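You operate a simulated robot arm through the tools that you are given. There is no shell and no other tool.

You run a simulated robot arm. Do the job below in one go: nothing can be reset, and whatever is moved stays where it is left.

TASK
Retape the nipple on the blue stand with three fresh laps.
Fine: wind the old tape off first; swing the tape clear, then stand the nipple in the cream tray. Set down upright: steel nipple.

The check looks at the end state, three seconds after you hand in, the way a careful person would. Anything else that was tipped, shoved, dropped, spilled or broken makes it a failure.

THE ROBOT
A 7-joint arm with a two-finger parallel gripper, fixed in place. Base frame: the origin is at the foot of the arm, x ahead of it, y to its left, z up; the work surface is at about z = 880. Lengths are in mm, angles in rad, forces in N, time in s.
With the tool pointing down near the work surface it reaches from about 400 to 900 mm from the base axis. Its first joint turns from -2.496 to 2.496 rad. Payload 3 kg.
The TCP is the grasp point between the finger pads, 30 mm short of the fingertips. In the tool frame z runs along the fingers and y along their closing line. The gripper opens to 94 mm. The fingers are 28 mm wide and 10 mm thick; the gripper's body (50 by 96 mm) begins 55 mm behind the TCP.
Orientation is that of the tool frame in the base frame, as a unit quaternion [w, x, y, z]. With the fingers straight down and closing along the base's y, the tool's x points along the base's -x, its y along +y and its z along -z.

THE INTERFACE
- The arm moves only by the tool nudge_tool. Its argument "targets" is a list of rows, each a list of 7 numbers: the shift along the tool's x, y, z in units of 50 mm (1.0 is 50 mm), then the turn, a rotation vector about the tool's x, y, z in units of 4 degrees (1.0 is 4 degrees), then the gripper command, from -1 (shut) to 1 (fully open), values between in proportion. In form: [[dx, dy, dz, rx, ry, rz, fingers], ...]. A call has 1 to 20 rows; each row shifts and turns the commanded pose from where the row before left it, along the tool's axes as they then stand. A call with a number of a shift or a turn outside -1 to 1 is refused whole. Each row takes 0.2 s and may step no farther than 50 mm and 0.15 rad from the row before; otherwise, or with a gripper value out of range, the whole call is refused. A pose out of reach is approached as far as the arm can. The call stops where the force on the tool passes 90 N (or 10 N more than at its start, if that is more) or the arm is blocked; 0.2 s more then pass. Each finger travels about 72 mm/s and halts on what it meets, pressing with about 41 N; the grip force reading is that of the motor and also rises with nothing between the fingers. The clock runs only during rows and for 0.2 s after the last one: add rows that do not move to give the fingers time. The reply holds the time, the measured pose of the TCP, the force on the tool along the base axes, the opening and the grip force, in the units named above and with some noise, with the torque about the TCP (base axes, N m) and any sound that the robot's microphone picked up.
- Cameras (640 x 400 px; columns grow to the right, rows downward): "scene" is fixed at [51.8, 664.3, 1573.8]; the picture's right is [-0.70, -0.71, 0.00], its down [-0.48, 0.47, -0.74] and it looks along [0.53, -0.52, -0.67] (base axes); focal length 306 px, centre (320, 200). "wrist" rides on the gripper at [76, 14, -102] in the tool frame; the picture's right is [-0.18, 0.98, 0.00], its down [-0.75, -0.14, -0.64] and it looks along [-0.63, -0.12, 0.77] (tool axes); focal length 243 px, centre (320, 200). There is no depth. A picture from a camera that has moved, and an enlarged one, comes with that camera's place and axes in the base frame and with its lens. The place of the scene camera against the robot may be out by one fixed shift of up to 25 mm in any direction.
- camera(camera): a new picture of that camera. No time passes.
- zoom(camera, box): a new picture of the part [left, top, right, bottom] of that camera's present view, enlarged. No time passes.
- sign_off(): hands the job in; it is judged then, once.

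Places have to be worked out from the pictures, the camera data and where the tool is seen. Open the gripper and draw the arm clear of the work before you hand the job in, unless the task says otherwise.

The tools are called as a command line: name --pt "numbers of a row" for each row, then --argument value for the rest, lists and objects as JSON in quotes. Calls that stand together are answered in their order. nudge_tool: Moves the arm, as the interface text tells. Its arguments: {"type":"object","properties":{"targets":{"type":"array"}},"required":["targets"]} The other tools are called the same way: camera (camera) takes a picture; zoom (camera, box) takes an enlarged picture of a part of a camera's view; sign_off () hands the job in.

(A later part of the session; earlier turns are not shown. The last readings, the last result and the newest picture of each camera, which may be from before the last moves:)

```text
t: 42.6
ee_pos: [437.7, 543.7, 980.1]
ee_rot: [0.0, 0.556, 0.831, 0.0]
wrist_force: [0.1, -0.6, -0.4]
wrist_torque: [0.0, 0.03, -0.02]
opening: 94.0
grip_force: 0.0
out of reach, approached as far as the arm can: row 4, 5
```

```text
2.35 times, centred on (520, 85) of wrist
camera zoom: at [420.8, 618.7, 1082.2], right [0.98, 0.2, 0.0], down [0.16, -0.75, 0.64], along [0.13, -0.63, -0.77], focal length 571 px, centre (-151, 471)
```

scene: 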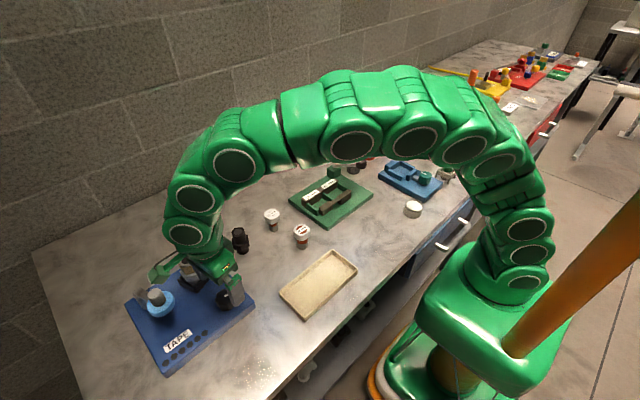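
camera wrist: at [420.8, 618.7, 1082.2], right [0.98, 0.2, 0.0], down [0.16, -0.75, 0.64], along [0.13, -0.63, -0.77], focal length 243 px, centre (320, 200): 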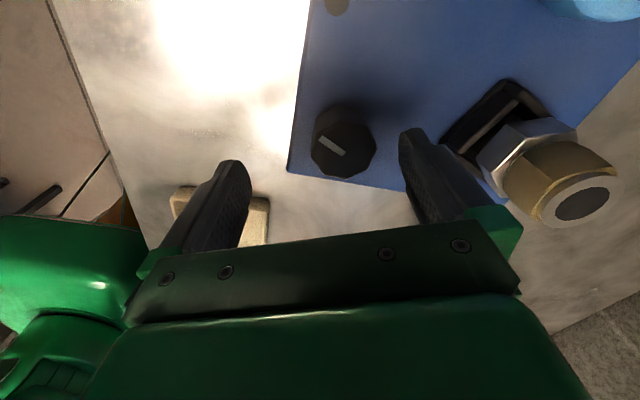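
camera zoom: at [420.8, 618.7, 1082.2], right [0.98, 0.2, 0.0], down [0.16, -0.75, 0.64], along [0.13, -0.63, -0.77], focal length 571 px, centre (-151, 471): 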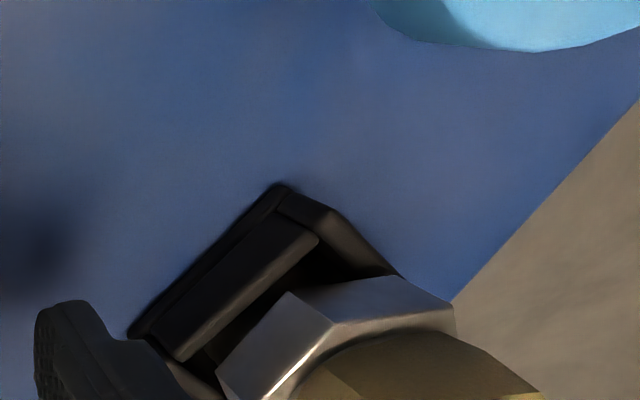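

The knob pointer is now near 156°, and the position got offset. I'll zoom in on the nipple to track the tape flap, which gives its absolute rotation.

zoom --camera "wrist" --box '[420, 70, 640, 240]'

zoom --camera "scene" --box '[160, 240, 240, 300]'

```text
2.35 times, centred on (530, 155) of wrist
camera zoom: at [420.8, 618.7, 1082.2], right [0.98, 0.2, 0.0], down [0.16, -0.75, 0.64], along [0.13, -0.63, -0.77], focal length 571 px, centre (-174, 306)
```

zoom: 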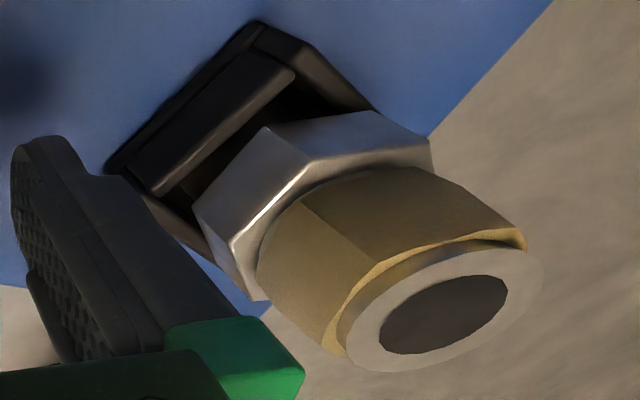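

```text
6.67 times, centred on (200, 270) of scene
camera zoom: at [51.8, 664.3, 1573.8], right [-0.7, -0.71, 0.0], down [-0.48, 0.47, -0.74], along [0.53, -0.52, -0.67], focal length 2037 px, centre (1120, -267)
```

zoom: 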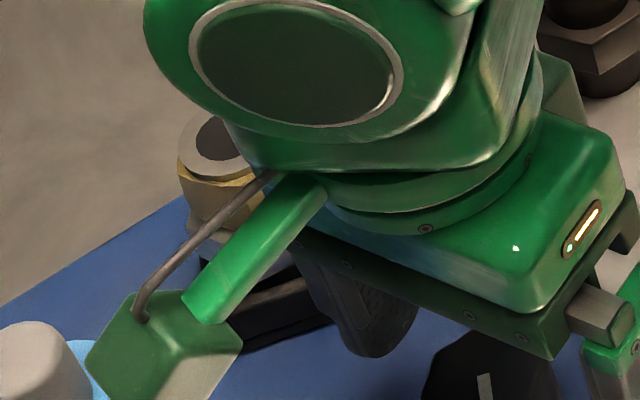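

I'll recentre above the knob, then descend and grip, planning small turns with pictures to pin down how the nest follows.

nudge_tool --pt "0.026 0.281 0 0 0 0 1" --pt "0 0 0 0 0 0 1" --pt "0 0 0.3 0 0 0 1" --pt "0 0 0.332 0 0 0 1" --pt "0 0 0 0 0 0 1"

camera --camera "wrist"

```text
t: 43.8
ee_pos: [449.0, 551.2, 949.8]
ee_rot: [0.0, 0.558, 0.83, 0.0]
wrist_force: [-0.3, -0.2, 0.2]
wrist_torque: [0.0, 0.02, 0.01]
opening: 93.7
grip_force: 0.1
```

```text
taken
camera wrist: at [433.2, 626.1, 1050.7], right [0.98, 0.2, 0.0], down [0.16, -0.75, 0.64], along [0.13, -0.63, -0.77], focal length 243 px, centre (320, 200)
```

wrist: 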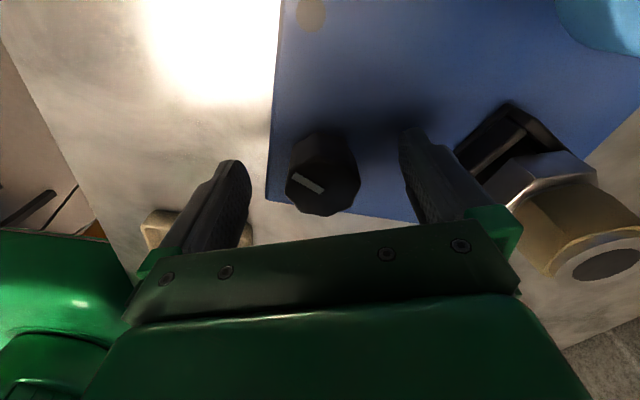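

The knob is nearly centred (+1.5 mm along tool y). I'll trim and close.

nudge_tool --pt "0 0.025 0 0 0 0 0.3" --pt "0 0 0 0 0 0 -0.3" --pt "0 0 0 0 0 0 -0.3" --pt "0 0 0 0 0 0 -0.3" --pt "0 0 0 0 0 0 -0.3"

zoom --camera "wrist" --box '[260, 60, 640, 300]'

```text
t: 45.0
ee_pos: [449.8, 551.6, 948.6]
ee_rot: [0.001, 0.557, 0.831, 0.0]
wrist_force: [-2.4, -0.5, 1.7]
wrist_torque: [0.39, 0.32, -0.03]
opening: 38.9
grip_force: 44.6
```

```text
1.67 times, centred on (450, 180) of wrist
camera zoom: at [434.2, 626.1, 1050.6], right [0.98, 0.2, 0.0], down [0.16, -0.75, 0.64], along [0.13, -0.63, -0.77], focal length 404 px, centre (103, 233)
```

zoom: 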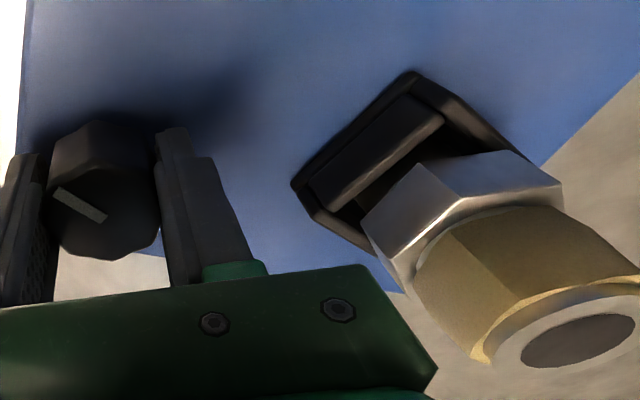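

Centred, with almost zero load. Now a 24° clockwise step, then the same view.

nudge_tool --pt "0 0 0 0 0 1 -0.3" --pt "0 0 0 0 0 1 -0.3" --pt "0 0 0 0 0 1 -0.3" --pt "0 0 0 0 0 1 -0.3" --pt "0 0 0 0 0 1 -0.3" --pt "0 0 0 0 0 1 -0.3"

zoom --camera "wrist" --box '[260, 60, 640, 300]'

camera --camera "wrist"

```text
t: 46.4
ee_pos: [449.8, 549.9, 948.4]
ee_rot: [-0.001, 0.718, 0.696, -0.001]
wrist_force: [7.7, 13.5, -10.8]
wrist_torque: [-0.4, -0.1, 0.03]
opening: 38.5
grip_force: 44.1
```

```text
1.67 times, centred on (450, 180) of wrist
camera zoom: at [467.0, 625.7, 1050.7], right [0.98, -0.21, 0.0], down [-0.16, -0.75, 0.64], along [-0.14, -0.63, -0.77], focal length 404 px, centre (103, 233)
```

zoom: 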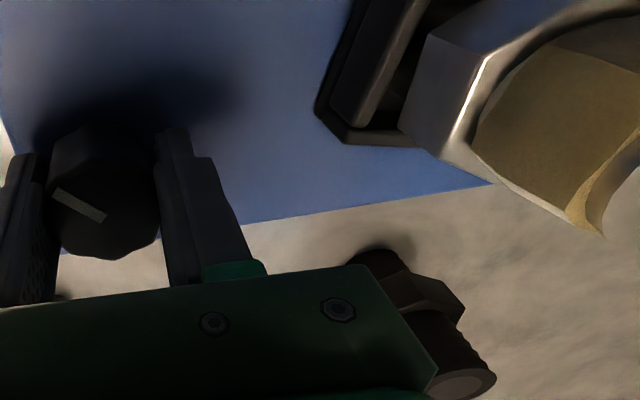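

```text
taken
camera wrist: at [467.0, 625.7, 1050.7], right [0.98, -0.21, 0.0], down [-0.16, -0.75, 0.64], along [-0.14, -0.63, -0.77], focal length 243 px, centre (320, 200)
```

wrist: 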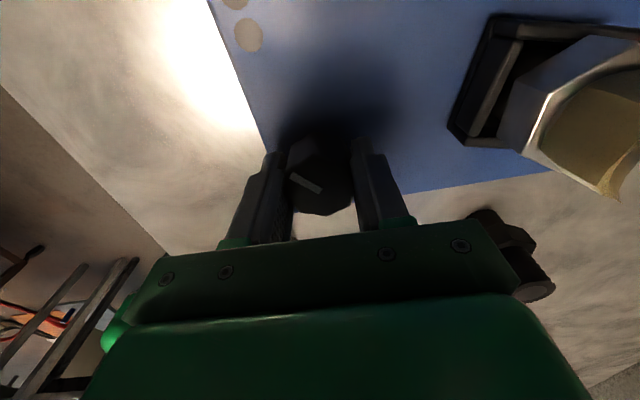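

The nest moved only a few degrees for 24° of knob. One more 24° step to confirm the ratio.

nudge_tool --pt "0 0 0 0 0 1 -0.3" --pt "0 0 0 0 0 1 -0.3" --pt "0 0 0 0 0 1 -0.3" --pt "0 0 0 0 0 1 -0.3" --pt "0 0 0 0 0 1 -0.3" --pt "0 0 0 0 0 1 -0.3"

camera --camera "wrist"

zoom --camera "scene" --box '[110, 220, 270, 380]'

```text
t: 47.8
ee_pos: [450.3, 551.1, 948.4]
ee_rot: [0.001, 0.847, 0.532, 0.0]
wrist_force: [13.7, 12.7, -5.4]
wrist_torque: [1.12, -0.23, 0.02]
opening: 38.7
grip_force: 44.8
```

```text
taken
camera wrist: at [496.7, 612.2, 1050.8], right [0.81, -0.59, 0.0], down [-0.46, -0.62, 0.64], along [-0.38, -0.52, -0.77], focal length 243 px, centre (320, 200)
```

wrist: 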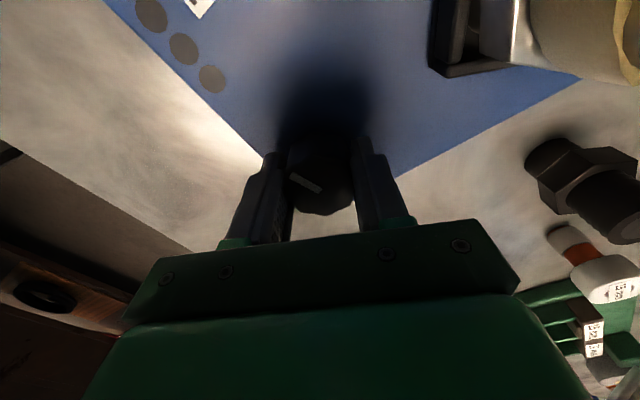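

```text
2.50 times, centred on (190, 300) of scene
camera zoom: at [51.8, 664.3, 1573.8], right [-0.7, -0.71, 0.0], down [-0.48, 0.47, -0.74], along [0.53, -0.52, -0.67], focal length 764 px, centre (645, -50)
```

zoom: 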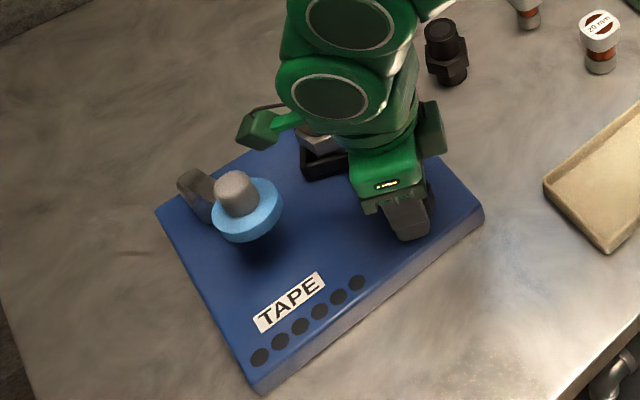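

I need a clean comparison view. I'll release, rise 130 mm and wind the wrist back to neutral for a picture like the earlier one.

nudge_tool --pt "0 0 0 0 0 0 0.3" --pt "0 0 0 0 0 0 1" --pt "0 0 0 0 0 0 1" --pt "0 0 -0.9 0 0 0 1" --pt "0 0 -0.9 0 0 -1 1" --pt "0 0 -0.8 0 0 -1 1" --pt "0 0 0 0 0 -1 1" --pt "0 0 0 0 0 -1 1" --pt "0 0 0 0 0 -1 1" --pt "0 0 0 0 0 -1 1" --pt "0 0 0 0 0 -1 1" --pt "0 0 0 0 0 -1 1" --pt "0 0 0 0 0 -1 1" --pt "0 0 0 0 0 -1 1" --pt "0 0 0 0 0 -1 1" --pt "0 0 0 0 0 -1 1" --pt "0 0 0 0 0 -1 1" --pt "0 0 0 0 0 -1 1" --pt "0 0 0 0 0 -1 1" --pt "0 0 0 0 0 -1 1"

nudge_tool --pt "0 0 0 0 0 -1 1" --pt "0 0 0 0 0 -1 1" --pt "0 0 0 0 0 -1 1" --pt "0 0 0 0 0 -1 1" --pt "0 0 0 0 0 -1 1" --pt "0 0 0 0 0 -1 1" --pt "0 0 0 0 0 -1 1" --pt "0 0 0 0 0 -1 1" --pt "0 0 0 0 0 -1 1" --pt "0 0 0 0 0 -1 1" --pt "0 0 0 0 0 -1 1" --pt "0 0 0 0 0 -1 1" --pt "0 0 0 0 0 -1 1" --pt "0 0 0 0 0 0 1"

camera --camera "wrist"

zoom --camera "wrist" --box '[290, 100, 450, 240]'

zoom --camera "scene" --box '[110, 220, 270, 380]'

```text
t: 52.0
ee_pos: [450.0, 551.6, 1079.1]
ee_rot: [0.002, 0.435, 0.9, -0.001]
wrist_force: [0.6, 0.1, 0.3]
wrist_torque: [0.01, -0.02, 0.0]
opening: 93.9
grip_force: 0.1
```

```text
t: 55.0
ee_pos: [450.1, 551.1, 1078.7]
ee_rot: [0.0, -0.003, 1.0, -0.001]
wrist_force: [-0.2, 0.1, 0.4]
wrist_torque: [0.01, 0.0, 0.0]
opening: 94.0
grip_force: 0.0
```

```text
taken
camera wrist: at [374.6, 564.1, 1180.9], right [0.18, 0.98, 0.0], down [0.75, -0.14, 0.64], along [0.63, -0.12, -0.77], focal length 243 px, centre (320, 200)
```

wrist: 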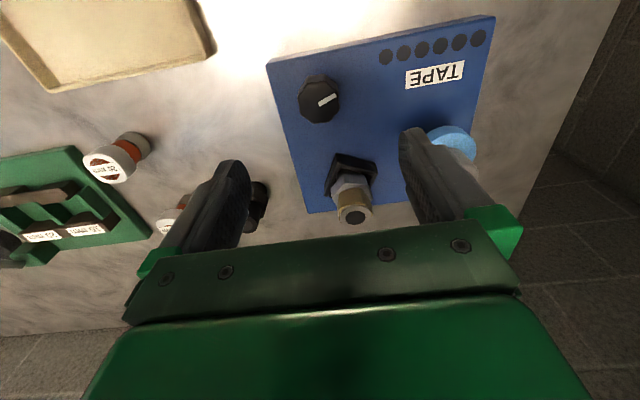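

```text
2.86 times, centred on (370, 170) of wrist
camera zoom: at [374.6, 564.1, 1180.9], right [0.18, 0.98, 0.0], down [0.75, -0.14, 0.64], along [0.63, -0.12, -0.77], focal length 693 px, centre (177, 286)
```

zoom: 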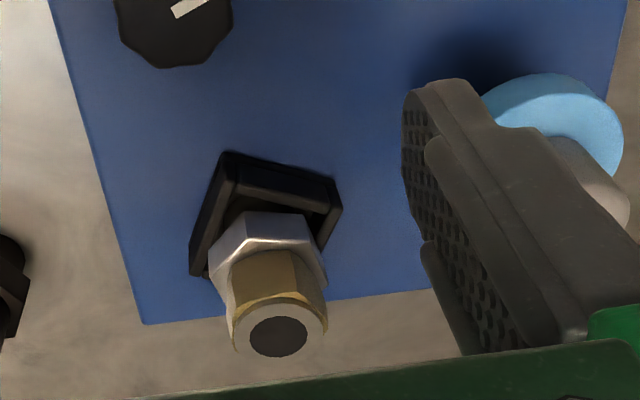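

```text
2.50 times, centred on (190, 300) of scene
camera zoom: at [51.8, 664.3, 1573.8], right [-0.7, -0.71, 0.0], down [-0.48, 0.47, -0.74], along [0.53, -0.52, -0.67], focal length 764 px, centre (645, -50)
```

zoom: 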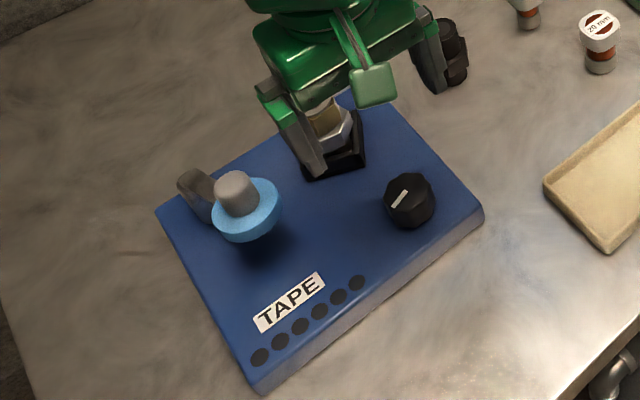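

The nest turns opposite to the knob at only about a third of its angle, so full laps need many knob turns. I'll roll the knob between half-open fingers (one pad pushing one way, the other pad the other way). First I turn the wrist so the camera sees knob and nipple.

nudge_tool --pt "0 0 0 0 0 1 1" --pt "0 0 0 0 0 1 1" --pt "0 0 0 0 0 1 1" --pt "0 0 0 0 0 1 1" --pt "0 0 0 0 0 1 1" --pt "0 0 0 0 0 1 1" --pt "0 0 0 0 0 1 1" --pt "0 0 0 0 0 1 1" --pt "0 0 0 0 0 1 1" --pt "0 0 0 0 0 1 1" --pt "0 0 0 0 0 1 1" --pt "0 0 0 0 0 1 1" --pt "0 0 0 0 0 1 1" --pt "0 0 0 0 0 1 1" --pt "0 0 0 0 0 1 1" --pt "0 0 0 0 0 1 1" --pt "0 0 0 0 0 1 1" --pt "0 0 0 0 0 1 1" --pt "0 0 0 0 0 1 1" --pt "0 0 0 0 0 0 1"

nudge_tool --pt "0 0 0.9 0 0 0 1" --pt "0 0 0.9 0 0 0 1" --pt "0 0 0.8 0 0 0 1" --pt "0 0 0 0 0 0 0.5" --pt "0 0 0 0 0 0 0.05" --pt "0 0 0 0 0 0 0.0" --pt "0 0 0 0 0 0 0.0"

camera --camera "wrist"

```text
t: 59.2
ee_pos: [449.1, 551.8, 1078.5]
ee_rot: [0.002, 0.613, 0.79, -0.001]
wrist_force: [0.1, 0.1, 0.2]
wrist_torque: [0.02, 0.01, 0.0]
opening: 94.1
grip_force: 0.1
```

```text
t: 60.8
ee_pos: [448.6, 550.5, 948.3]
ee_rot: [0.001, 0.614, 0.79, -0.001]
wrist_force: [0.7, 0.2, -0.7]
wrist_torque: [0.01, -0.02, -0.03]
opening: 46.9
grip_force: 0.0
```

```text
taken
camera wrist: at [444.7, 626.2, 1049.5], right [1.0, 0.06, 0.0], down [0.05, -0.76, 0.64], along [0.04, -0.64, -0.77], focal length 243 px, centre (320, 200)
```

wrist: 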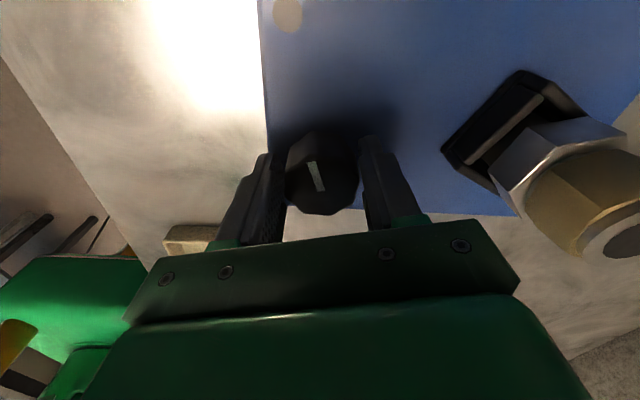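

Both fingers have clearance around the knob. I'll try one rolling cycle: the +y pad pushes along -x, then the other pad along +x (clockwise knob).

nudge_tool --pt "0.32 0 0 0 0 0 0" --pt "0 -0.09 0 0 0 0 0" --pt "-0.32 0 0 0 0 0 0" --pt "-0.32 0 0 0 0 0 0" --pt "0 0.18 0 0 0 0 0" --pt "0.32 0 0 0 0 0 0" --pt "0.32 0 0 0 0 0 0" --pt "0 -0.09 0 0 0 0 0" --pt "-0.32 0 0 0 0 0 0"

camera --camera "wrist"

```text
t: 62.8
ee_pos: [451.2, 551.0, 949.7]
ee_rot: [0.0, 0.614, 0.789, 0.0]
wrist_force: [0.2, 0.6, 0.4]
wrist_torque: [-0.01, 0.01, 0.01]
opening: 47.0
grip_force: 0.0
```

```text
taken
camera wrist: at [445.6, 627.2, 1051.1], right [1.0, 0.06, 0.0], down [0.05, -0.77, 0.64], along [0.04, -0.64, -0.77], focal length 243 px, centre (320, 200)
```

wrist: 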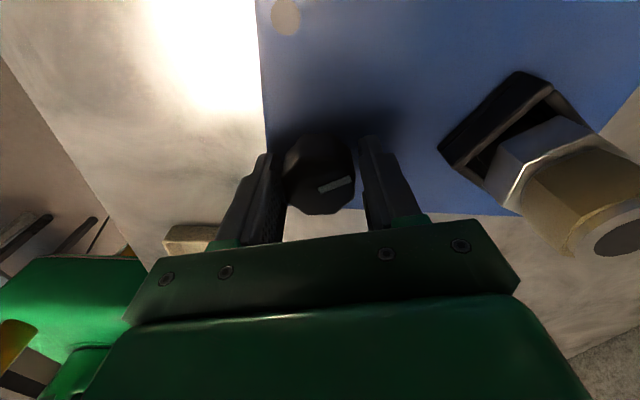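

The rolling works (the knob turned about 83° clockwise). I'll take a close reference of nest and nipple, then roll again with firmer contact and compare.

zoom --camera "wrist" --box '[420, 50, 640, 270]'

nudge_tool --pt "0.32 0 0 0 0 0 0" --pt "0 -0.11 0 0 0 0 0" --pt "-0.32 0 0 0 0 0 0" --pt "-0.32 0 0 0 0 0 0" --pt "0 0.11 0 0 0 0 0" --pt "0.32 0 0 0 0 0 0"

zoom --camera "wrist" --box '[420, 50, 640, 270]'

camera --camera "wrist"

```text
1.82 times, centred on (530, 160) of wrist
camera zoom: at [445.6, 627.2, 1051.1], right [1.0, 0.06, 0.0], down [0.05, -0.77, 0.64], along [0.04, -0.64, -0.77], focal length 441 px, centre (-62, 273)
```

zoom: 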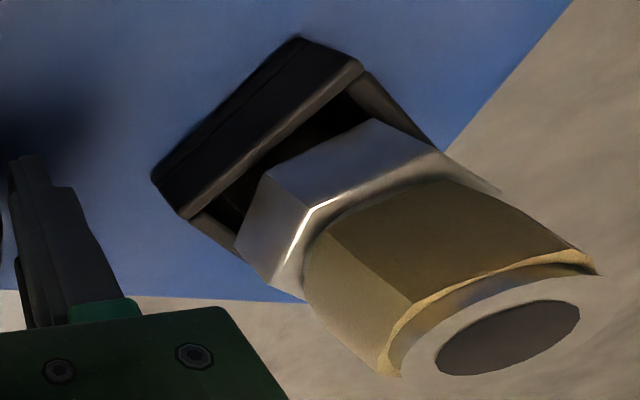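

```text
t: 64.2
ee_pos: [449.5, 550.4, 949.3]
ee_rot: [0.0, 0.614, 0.789, -0.001]
wrist_force: [-0.3, 0.4, 1.0]
wrist_torque: [-0.03, -0.01, -0.01]
opening: 46.9
grip_force: 0.0
```

```text
1.82 times, centred on (530, 160) of wrist
camera zoom: at [445.6, 627.1, 1051.1], right [1.0, 0.06, 0.0], down [0.05, -0.76, 0.64], along [0.04, -0.64, -0.77], focal length 441 px, centre (-62, 273)
```

zoom: 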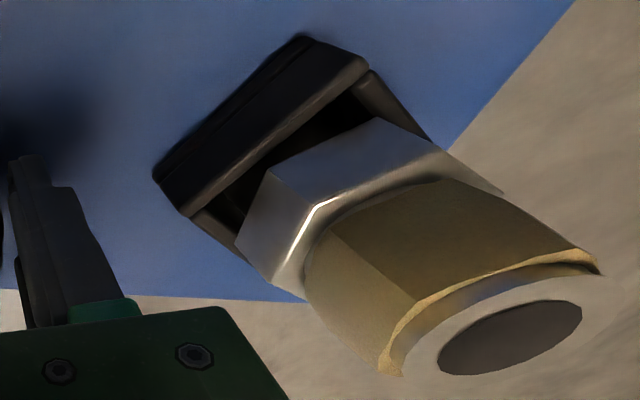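

```text
taken
camera wrist: at [445.6, 627.1, 1051.1], right [1.0, 0.06, 0.0], down [0.05, -0.76, 0.64], along [0.04, -0.64, -0.77], focal length 243 px, centre (320, 200)
```

wrist: 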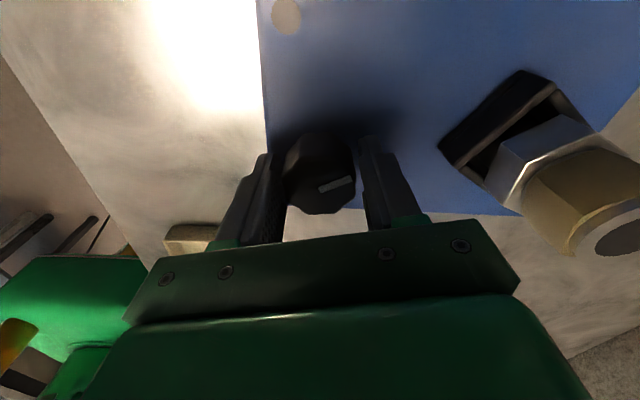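

The pointer did not move on that stroke, so perhaps there is a clockwise stop here or no contact. I'll grip the knob and turn clockwise with the wrist to feel for it.

nudge_tool --pt "0 0 0 0 0 0 -0.3" --pt "0 0 0 0 0 0 -0.3" --pt "0 0 0 0 0 1 -0.3" --pt "0 0 0 0 0 1 -0.3" --pt "0 0 0 0 0 1 -0.3" --pt "0 0 0 0 0 1 -0.3" --pt "0 0 0 0 0 1 -0.3"

camera --camera "wrist"

```text
t: 65.8
ee_pos: [450.3, 550.5, 948.0]
ee_rot: [0.001, 0.742, 0.671, -0.001]
wrist_force: [7.8, 1.2, 3.7]
wrist_torque: [-0.07, 0.38, 0.44]
opening: 39.5
grip_force: 45.1
```

```text
taken
camera wrist: at [472.2, 624.2, 1050.3], right [0.96, -0.28, 0.0], down [-0.22, -0.73, 0.64], along [-0.18, -0.62, -0.77], focal length 243 px, centre (320, 200)
```

wrist: 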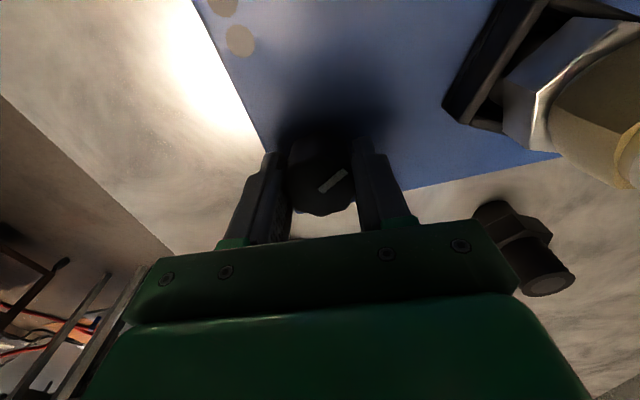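

There is a clockwise stop too (torque 0.44, pointer fixed), so the knob has only ~345° of travel, and the nest must be geared up, which aliased my readings. I'll step the knob back in 4° increments with close-ups.

zoom --camera "wrist" --box '[420, 0, 640, 200]'

nudge_tool --pt "0 0 0 0 0 -1 -0.3"

zoom --camera "wrist" --box '[420, 0, 640, 200]'

nudge_tool --pt "0 0 0 0 0 -1 -0.3"

zoom --camera "wrist" --box '[420, 0, 640, 200]'

nudge_tool --pt "0 0 0 0 0 -1 -0.3"

zoom --camera "wrist" --box '[420, 0, 640, 200]'

```text
2.00 times, centred on (530, 100) of wrist
camera zoom: at [472.2, 624.2, 1050.3], right [0.96, -0.28, 0.0], down [-0.22, -0.73, 0.64], along [-0.18, -0.62, -0.77], focal length 485 px, centre (-100, 400)
```

zoom: 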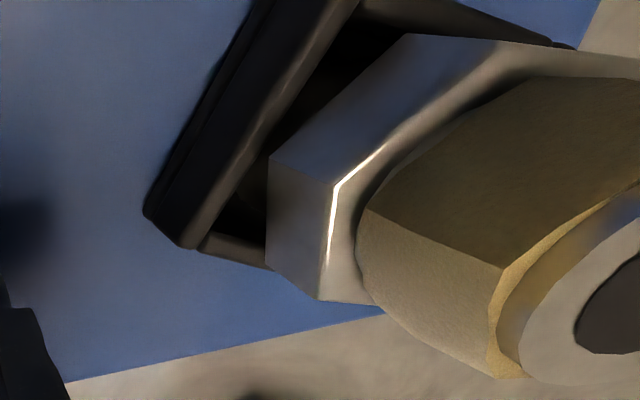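

```text
t: 66.2
ee_pos: [449.1, 550.8, 948.1]
ee_rot: [0.001, 0.718, 0.696, -0.001]
wrist_force: [10.1, 1.2, 2.7]
wrist_torque: [-0.29, 0.35, -0.01]
opening: 39.6
grip_force: 44.5
```

```text
2.00 times, centred on (530, 100) of wrist
camera zoom: at [466.9, 625.5, 1050.3], right [0.98, -0.21, 0.0], down [-0.16, -0.75, 0.64], along [-0.14, -0.63, -0.77], focal length 485 px, centre (-100, 400)
```

zoom: 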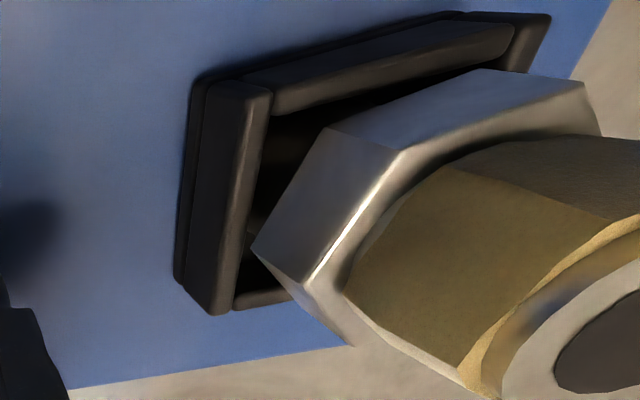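

```text
t: 66.6
ee_pos: [450.6, 550.3, 948.1]
ee_rot: [0.001, 0.691, 0.722, 0.001]
wrist_force: [9.1, 8.0, 9.2]
wrist_torque: [-1.08, 0.57, -0.02]
opening: 39.8
grip_force: 44.8
```

```text
2.00 times, centred on (530, 100) of wrist
camera zoom: at [461.3, 626.4, 1050.4], right [0.99, -0.14, 0.0], down [-0.11, -0.76, 0.64], along [-0.09, -0.64, -0.77], focal length 485 px, centre (-100, 400)
```

zoom: 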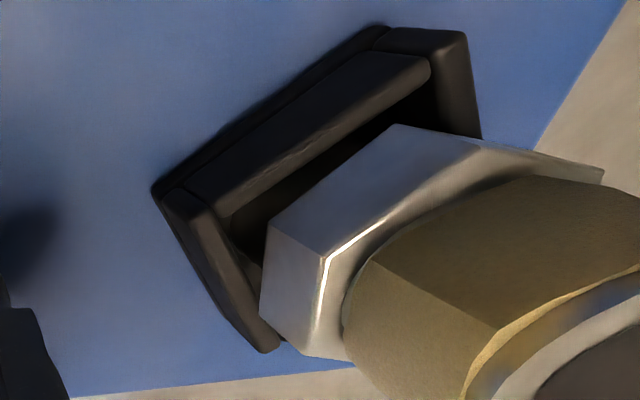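

```text
t: 67.0
ee_pos: [450.9, 550.5, 948.7]
ee_rot: [0.0, 0.667, 0.745, 0.0]
wrist_force: [8.7, 9.6, 4.5]
wrist_torque: [0.62, 0.39, 0.02]
opening: 39.8
grip_force: 45.1
```

```text
2.00 times, centred on (530, 100) of wrist
camera zoom: at [456.0, 627.0, 1050.4], right [1.0, -0.07, 0.0], down [-0.06, -0.76, 0.64], along [-0.05, -0.64, -0.77], focal length 485 px, centre (-100, 400)
```

zoom: 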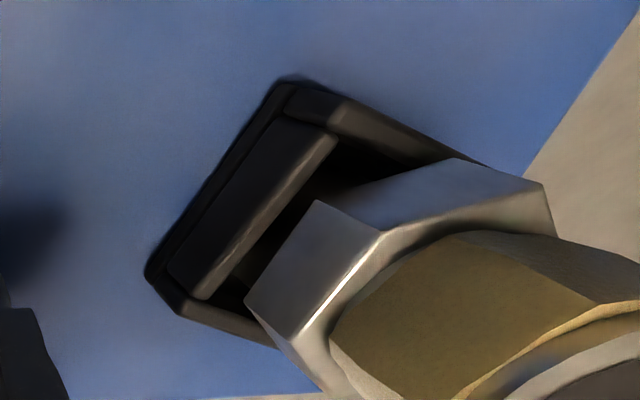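

Now it is clear: each 4° of knob turns the nest about 31–32° in the same sense, so ~45° of knob is one lap. With the tape still clear, I'll run the knob counterclockwise and watch whether the old tape comes off.

nudge_tool --pt "0 0 0 0 0 -1 -0.3" --pt "0 0 0 0 0 -1 -0.3" --pt "0 0 0 0 0 -1 -0.3" --pt "0 0 0 0 0 -1 -0.3" --pt "0 0 0 0 0 -1 -0.3" --pt "0 0 0 0 0 -1 -0.3" --pt "0 0 0 0 0 -1 -0.3" --pt "0 0 0 0 0 -1 -0.3" --pt "0 0 0 0 0 -1 -0.3" --pt "0 0 0 0 0 -1 -0.3" --pt "0 0 0 0 0 -1 -0.3" --pt "0 0 0 0 0 -1 -0.3" --pt "0 0 0 0 0 -1 -0.3" --pt "0 0 0 0 0 -1 -0.3" --pt "0 0 0 0 0 -1 -0.3" --pt "0 0 0 0 0 -1 -0.3" --pt "0 0 0 0 0 -1 -0.3" --pt "0 0 0 0 0 -1 -0.3" --pt "0 0 0 0 0 -1 -0.3" --pt "0 0 0 0 0 -1 -0.3"

camera --camera "wrist"

zoom --camera "scene" --box '[160, 240, 240, 300]'

```text
t: 71.2
ee_pos: [450.7, 549.1, 950.0]
ee_rot: [0.001, 0.032, 0.999, -0.001]
wrist_force: [-5.0, -28.9, -14.7]
wrist_torque: [0.54, -0.04, 0.01]
opening: 39.5
grip_force: 45.2
```

```text
taken
camera wrist: at [375.7, 568.2, 1050.3], right [0.25, 0.97, 0.0], down [0.74, -0.19, 0.64], along [0.62, -0.16, -0.77], focal length 243 px, centre (320, 200)
```

wrist: 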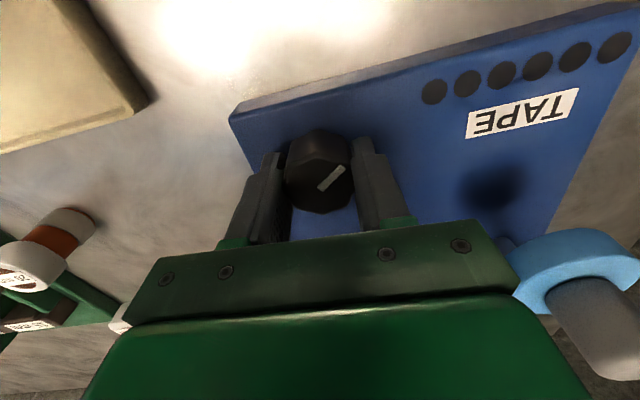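

```text
6.67 times, centred on (200, 270) of scene
camera zoom: at [51.8, 664.3, 1573.8], right [-0.7, -0.71, 0.0], down [-0.48, 0.47, -0.74], along [0.53, -0.52, -0.67], focal length 2037 px, centre (1120, -267)
```

zoom: 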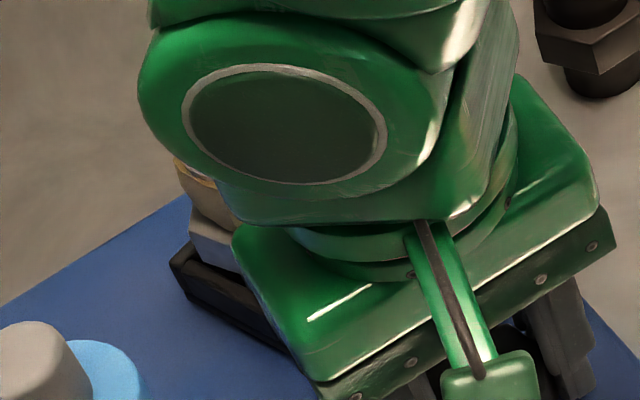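

Still some tan visible; 92° done so far. I'll trim the side load and continue counterclockwise.

nudge_tool --pt "0 -0.018 0.004 0 0 -1 -0.3" --pt "0 0 0 0 0 -1 -0.3" --pt "0 0 0 0 0 -1 -0.3" --pt "0 0 0 0 0 -1 -0.3" --pt "0 0 0 0 0 -1 -0.3" --pt "0 0 0 0 0 -1 -0.3" --pt "0 0 0 0 0 -1 -0.3" --pt "0 0 0 0 0 -1 -0.3" --pt "0 0 0 0 0 -1 -0.3" --pt "0 0 0 0 0 -1 -0.3" --pt "0 0 0 0 0 -1 -0.3" --pt "0 0 0 0 0 -1 -0.3" --pt "0 0 0 0 0 -1 -0.3" --pt "0 0 0 0 0 -1 -0.3" --pt "0 0 0 0 0 -1 -0.3" --pt "0 0 0 0 0 -1 -0.3" --pt "0 0 0 0 0 -1 -0.3" --pt "0 0 0 0 0 -1 -0.3" --pt "0 0 0 0 0 -1 -0.3" --pt "0 0 0 0 0 -1 -0.3"

camera --camera "wrist"

zoom --camera "scene" --box '[160, 240, 240, 300]'

```text
t: 75.4
ee_pos: [450.0, 549.4, 947.8]
ee_rot: [0.0, -0.618, 0.786, 0.001]
wrist_force: [4.2, 8.7, 1.2]
wrist_torque: [-0.18, 0.33, -0.03]
opening: 38.8
grip_force: 45.3
```

```text
taken
camera wrist: at [418.4, 477.5, 1050.7], right [-0.91, 0.41, 0.0], down [0.31, 0.7, 0.64], along [0.26, 0.58, -0.77], focal length 243 px, centre (320, 200)
```

wrist: 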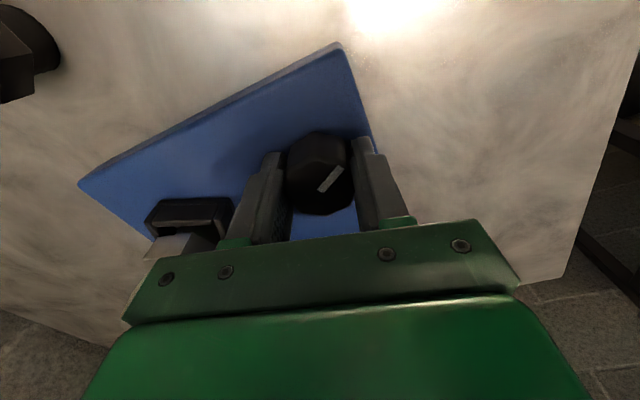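

```text
6.67 times, centred on (200, 270) of scene
camera zoom: at [51.8, 664.3, 1573.8], right [-0.7, -0.71, 0.0], down [-0.48, 0.47, -0.74], along [0.53, -0.52, -0.67], focal length 2037 px, centre (1120, -267)
```

zoom: 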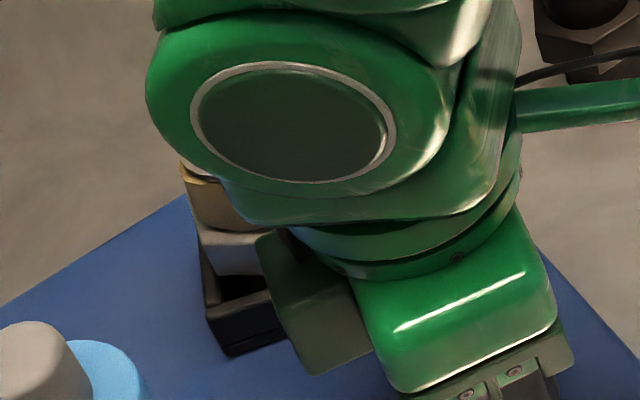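

Still tan after ~172° (3.8 laps). I'll continue 40° more, cautiously.

nudge_tool --pt "0 0 0 0 0 -1 -0.3" --pt "0 0 0 0 0 -1 -0.3" --pt "0 0 0 0 0 -1 -0.3" --pt "0 0 0 0 0 -1 -0.3" --pt "0 0 0 0 0 -1 -0.3" --pt "0 0 0 0 0 -1 -0.3" --pt "0 0 0 0 0 -1 -0.3" --pt "0 0 0 0 0 -1 -0.3" --pt "0 0 0 0 0 -1 -0.3" --pt "0 0 0 0 0 -1 -0.3"

camera --camera "wrist"

zoom --camera "scene" --box '[110, 220, 270, 380]'

```text
t: 77.6
ee_pos: [450.5, 549.7, 948.3]
ee_rot: [-0.001, 0.849, -0.528, 0.0]
wrist_force: [23.5, -9.2, 0.3]
wrist_torque: [0.83, -0.02, 0.01]
opening: 38.7
grip_force: 45.3
```

```text
taken
camera wrist: at [471.7, 473.8, 1050.7], right [-0.96, -0.27, 0.0], down [-0.21, 0.74, 0.64], along [-0.17, 0.62, -0.77], focal length 243 px, centre (320, 200)
```

wrist: 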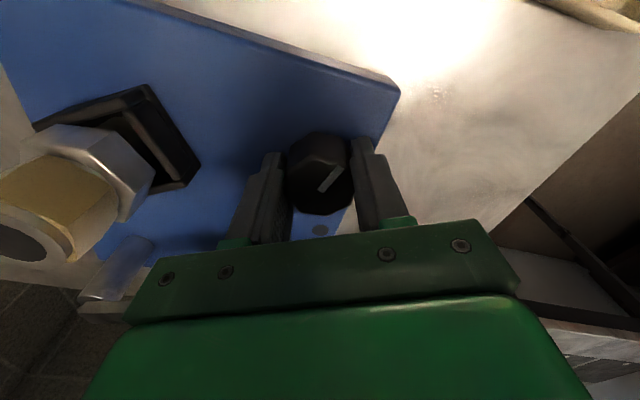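

```text
2.50 times, centred on (190, 300) of scene
camera zoom: at [51.8, 664.3, 1573.8], right [-0.7, -0.71, 0.0], down [-0.48, 0.47, -0.74], along [0.53, -0.52, -0.67], focal length 764 px, centre (645, -50)
```

zoom: 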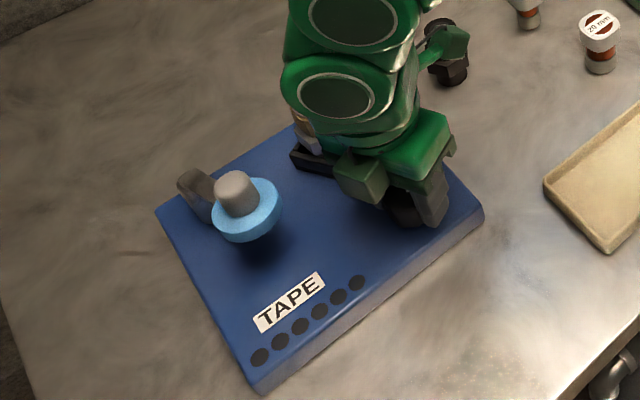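

I'll zoom in on the nipple from here.

zoom --camera "wrist" --box '[0, 70, 220, 290]'

```text
1.82 times, centred on (110, 180) of wrist
camera zoom: at [471.7, 473.8, 1050.7], right [-0.96, -0.27, 0.0], down [-0.21, 0.74, 0.64], along [-0.17, 0.62, -0.77], focal length 441 px, centre (702, 236)
```

zoom: 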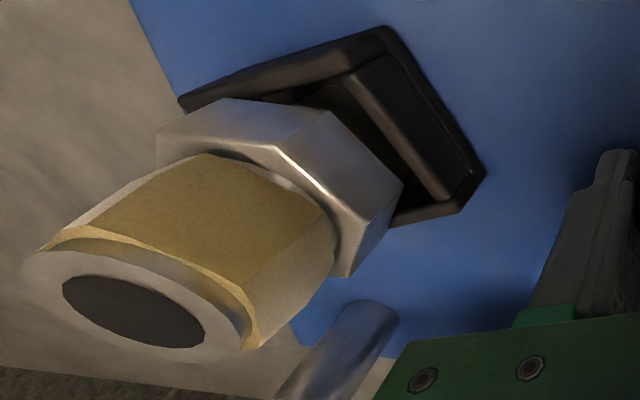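

The old tape is unaffected by turning with the spool clear, so the spool arm likely must be engaged for tape to come off or on. I'll release the knob, rise, and go over to the spool handle near (505, 655).

nudge_tool --pt "0 0 0 0 0 0 0.3" --pt "0 0 0 0 0 0 1" --pt "0 0 0 0 0 0 1" --pt "0 0 -0.9 0 0 0 1" --pt "0 0 -0.9 0 0 0 1" --pt "0 0 -0.8 0 0 1 1" --pt "0 0 0 0 0 1 1" --pt "0 0 0 0 0 1 1" --pt "0 0 0 0 0 1 1" --pt "0 0 0 0 0 1 1" --pt "0 0 0 0 0 1 1" --pt "0 0 0 0 0 1 1" --pt "0 0 0 0 0 1 1" --pt "0 0 0 0 0 1 1" --pt "0 0 0 0 0 1 1" --pt "0 0 0 0 0 1 1" --pt "-0.78 -0.129 0 0 0 0 1" --pt "-0.78 -0.129 0 0 0 0 1" --pt "-0.78 -0.129 0 0 0 0 1" --pt "0 0 0 0 0 0 1"

camera --camera "wrist"

camera --camera "scene"

```text
t: 81.8
ee_pos: [504.9, 657.4, 1078.3]
ee_rot: [-0.001, -0.589, 0.808, 0.0]
wrist_force: [-0.7, 0.1, -0.6]
wrist_torque: [-0.03, 0.04, 0.01]
opening: 93.8
grip_force: 0.1
```

```text
taken
camera wrist: at [467.9, 588.0, 1180.4], right [-0.88, 0.47, 0.0], down [0.36, 0.68, 0.64], along [0.31, 0.56, -0.77], focal length 243 px, centre (320, 200)
```

wrist: 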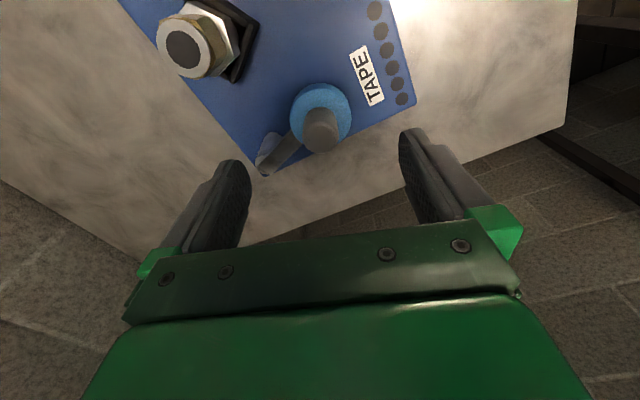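

```text
taken
```

scene: 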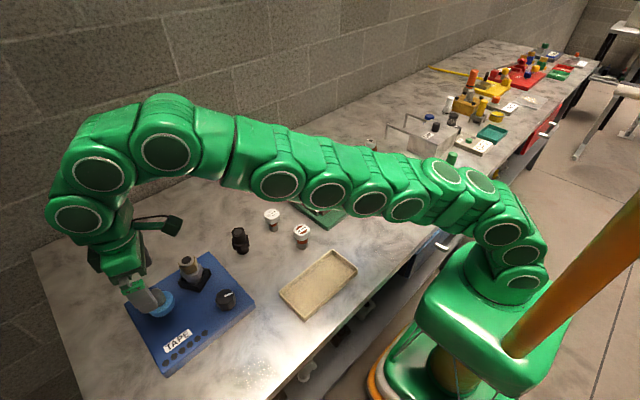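

The handle is right below at about (504, 655), top near z 1012–1017. I'll descend around it to z≈1012, keeping the fingertips above the tape ring, and look.

nudge_tool --pt "0.03 0 0.6 0 0 0 1" --pt "0 0 0.7 0 0 0 1" --pt "0 0 0 0 0 0 1"

camera --camera "wrist"

zoom --camera "scene" --box '[110, 220, 270, 380]'

```text
t: 82.6
ee_pos: [503.9, 654.3, 1011.3]
ee_rot: [0.0, -0.591, 0.807, -0.001]
wrist_force: [-0.2, 0.1, 0.7]
wrist_torque: [0.04, -0.02, -0.02]
opening: 94.3
grip_force: 0.0
```

```text
taken
camera wrist: at [468.0, 584.6, 1114.4], right [-0.88, 0.47, 0.0], down [0.36, 0.68, 0.64], along [0.3, 0.56, -0.77], focal length 243 px, centre (320, 200)
```

wrist: 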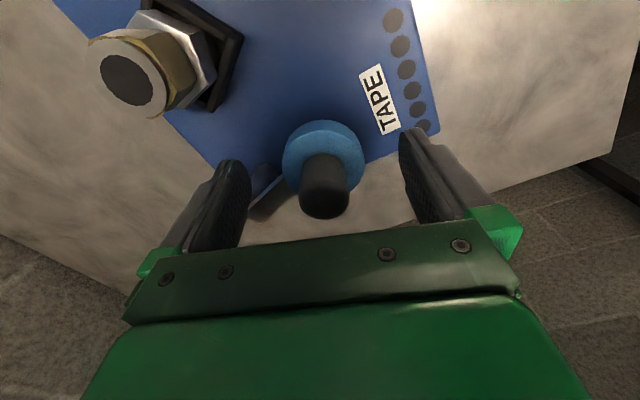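

```text
2.50 times, centred on (190, 300) of scene
camera zoom: at [51.8, 664.3, 1573.8], right [-0.7, -0.71, 0.0], down [-0.48, 0.47, -0.74], along [0.53, -0.52, -0.67], focal length 764 px, centre (645, -50)
```

zoom: 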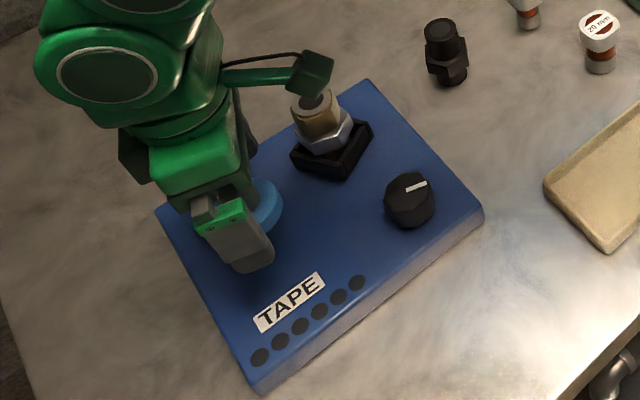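

The handle is nearly centred (2 mm off along tool y). I'll trim and grip it.

nudge_tool --pt "0 0.045 0 0 0 0 0.5" --pt "0 0 0 0 0 0 0" --pt "0 0 0 0 0 0 -0.7" --pt "0 0 0 0 0 0 -0.7" --pt "0 0 0 0 0 0 -0.7" --pt "0 0 0 0 0 0 -0.7"

camera --camera "wrist"

```text
t: 84.0
ee_pos: [502.8, 654.8, 1013.4]
ee_rot: [0.0, -0.589, 0.808, -0.001]
wrist_force: [15.1, 0.4, -2.2]
wrist_torque: [-0.09, -0.35, 0.32]
opening: 48.1
grip_force: 45.4
```

```text
taken
camera wrist: at [466.3, 585.2, 1115.0], right [-0.88, 0.47, 0.0], down [0.36, 0.68, 0.64], along [0.31, 0.56, -0.77], focal length 243 px, centre (320, 200)
```

wrist: 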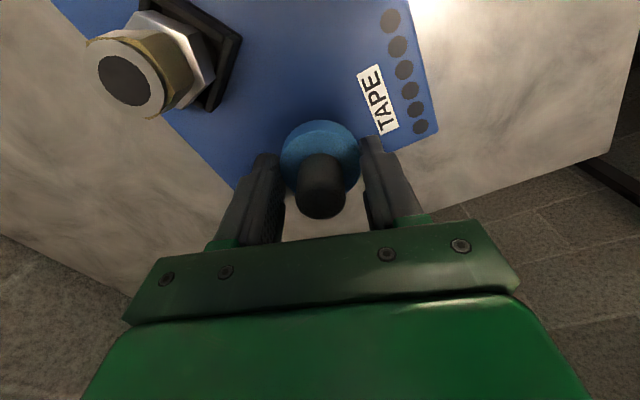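

The fingers stopped at 48 mm, on the tape roll itself. I'll open, rise 14 mm and grip only the handle.

nudge_tool --pt "0 0 0 0 0 0 0.3" --pt "0 0 0 0 0 0 0.3" --pt "0 0 -0.28 0 0 0 0.3" --pt "0 0 0 0 0 0 0" --pt "0 0 0 0 0 0 -0.7" --pt "0 0 0 0 0 0 -0.7" --pt "0 0 0 0 0 0 -0.7" --pt "0 0 0 0 0 0 -0.7"

camera --camera "wrist"

```text
t: 85.8
ee_pos: [503.2, 653.8, 1027.5]
ee_rot: [0.0, -0.588, 0.809, -0.001]
wrist_force: [22.9, 0.9, 1.7]
wrist_torque: [-0.34, -0.06, 0.12]
opening: 25.2
grip_force: 44.6
```

```text
taken
camera wrist: at [466.2, 585.0, 1129.9], right [-0.88, 0.48, 0.0], down [0.36, 0.68, 0.64], along [0.31, 0.56, -0.77], focal length 243 px, centre (320, 200)
```

wrist: 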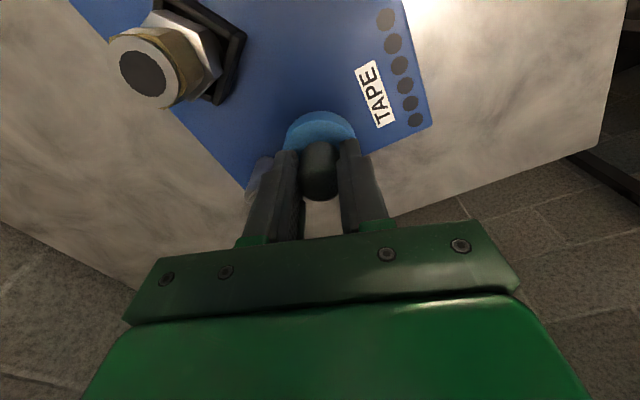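

The handle is now gripped (25 mm). I'll swing the arm counterclockwise about its pivot, turning the tool with it, starting with 16° to check forces.

nudge_tool --pt "-0.005 -0.015 0 0 0 0 -0.7" --pt "0.0912 -0.0682 0 0 0 -1 -0.7" --pt "0.0912 -0.0682 0 0 0 -1 -0.7" --pt "0.0912 -0.0682 0 0 0 -1 -0.7" --pt "0.0912 -0.0682 0 0 0 -1 -0.7" --pt "0 0 0 0 0 0 -0.7"

camera --camera "wrist"

zoom --camera "scene" --box '[110, 220, 270, 380]'

```text
t: 87.2
ee_pos: [512.2, 635.0, 1027.2]
ee_rot: [0.001, -0.697, 0.717, 0.001]
wrist_force: [31.3, 24.8, 2.2]
wrist_torque: [0.92, -0.31, 0.28]
opening: 24.9
grip_force: 44.8
```

```text
taken
camera wrist: at [496.0, 557.6, 1129.8], right [-0.98, 0.21, 0.0], down [0.16, 0.75, 0.64], along [0.14, 0.63, -0.77], focal length 243 px, centre (320, 200)
```

wrist: 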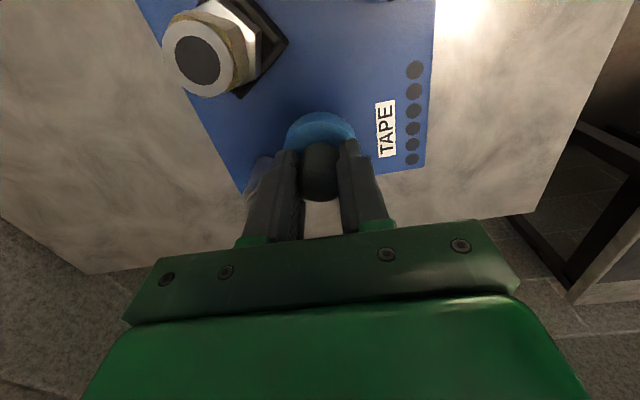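

```text
2.50 times, centred on (190, 300) of scene
camera zoom: at [51.8, 664.3, 1573.8], right [-0.7, -0.71, 0.0], down [-0.48, 0.47, -0.74], along [0.53, -0.52, -0.67], focal length 764 px, centre (645, -50)
```

zoom: 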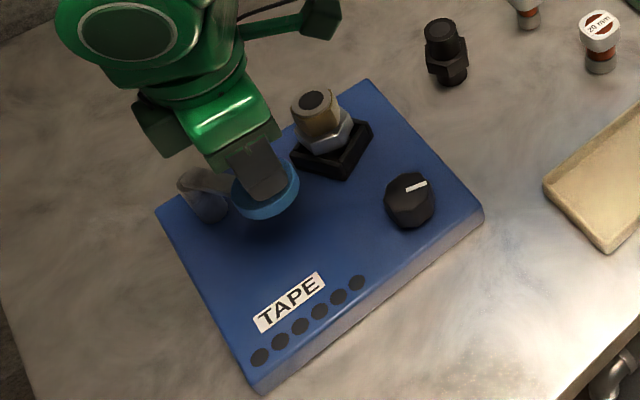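

It swings; a ~40 N pull toward the pivot means my radius is slightly large. I'll trim inward 1.5 mm and continue 16°.

nudge_tool --pt "-0.016 -0.026 0 0 0 0 -0.7" --pt "0.0885 -0.067 0 0 0 -1 -0.7" --pt "0.0885 -0.067 0 0 0 -1 -0.7" --pt "0.0885 -0.067 0 0 0 -1 -0.7" --pt "0.0885 -0.067 0 0 0 -1 -0.7" --pt "0 0 0 0 0 0 -0.7"

camera --camera "wrist"

zoom --camera "scene" --box '[110, 220, 270, 380]'

```text
t: 88.6
ee_pos: [528.3, 616.6, 1027.6]
ee_rot: [0.002, 0.79, -0.613, 0.001]
wrist_force: [-28.4, -24.2, 9.1]
wrist_torque: [-0.08, 0.36, 0.61]
opening: 24.8
grip_force: 44.5
```

```text
taken
camera wrist: at [533.7, 538.8, 1130.0], right [-1.0, -0.07, 0.0], down [-0.05, 0.77, 0.64], along [-0.04, 0.64, -0.77], focal length 243 px, centre (320, 200)
```

wrist: 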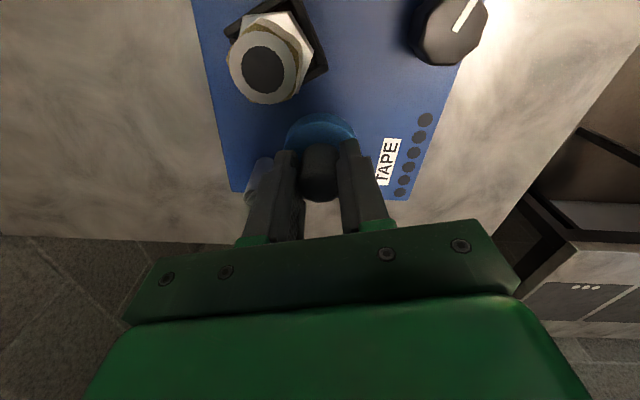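

```text
2.50 times, centred on (190, 300) of scene
camera zoom: at [51.8, 664.3, 1573.8], right [-0.7, -0.71, 0.0], down [-0.48, 0.47, -0.74], along [0.53, -0.52, -0.67], focal length 764 px, centre (645, -50)
```

zoom: 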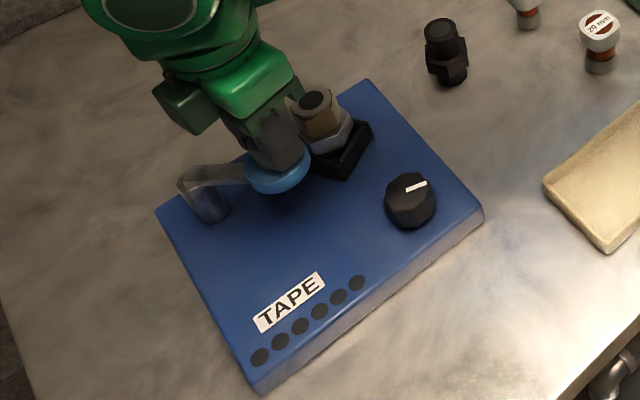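

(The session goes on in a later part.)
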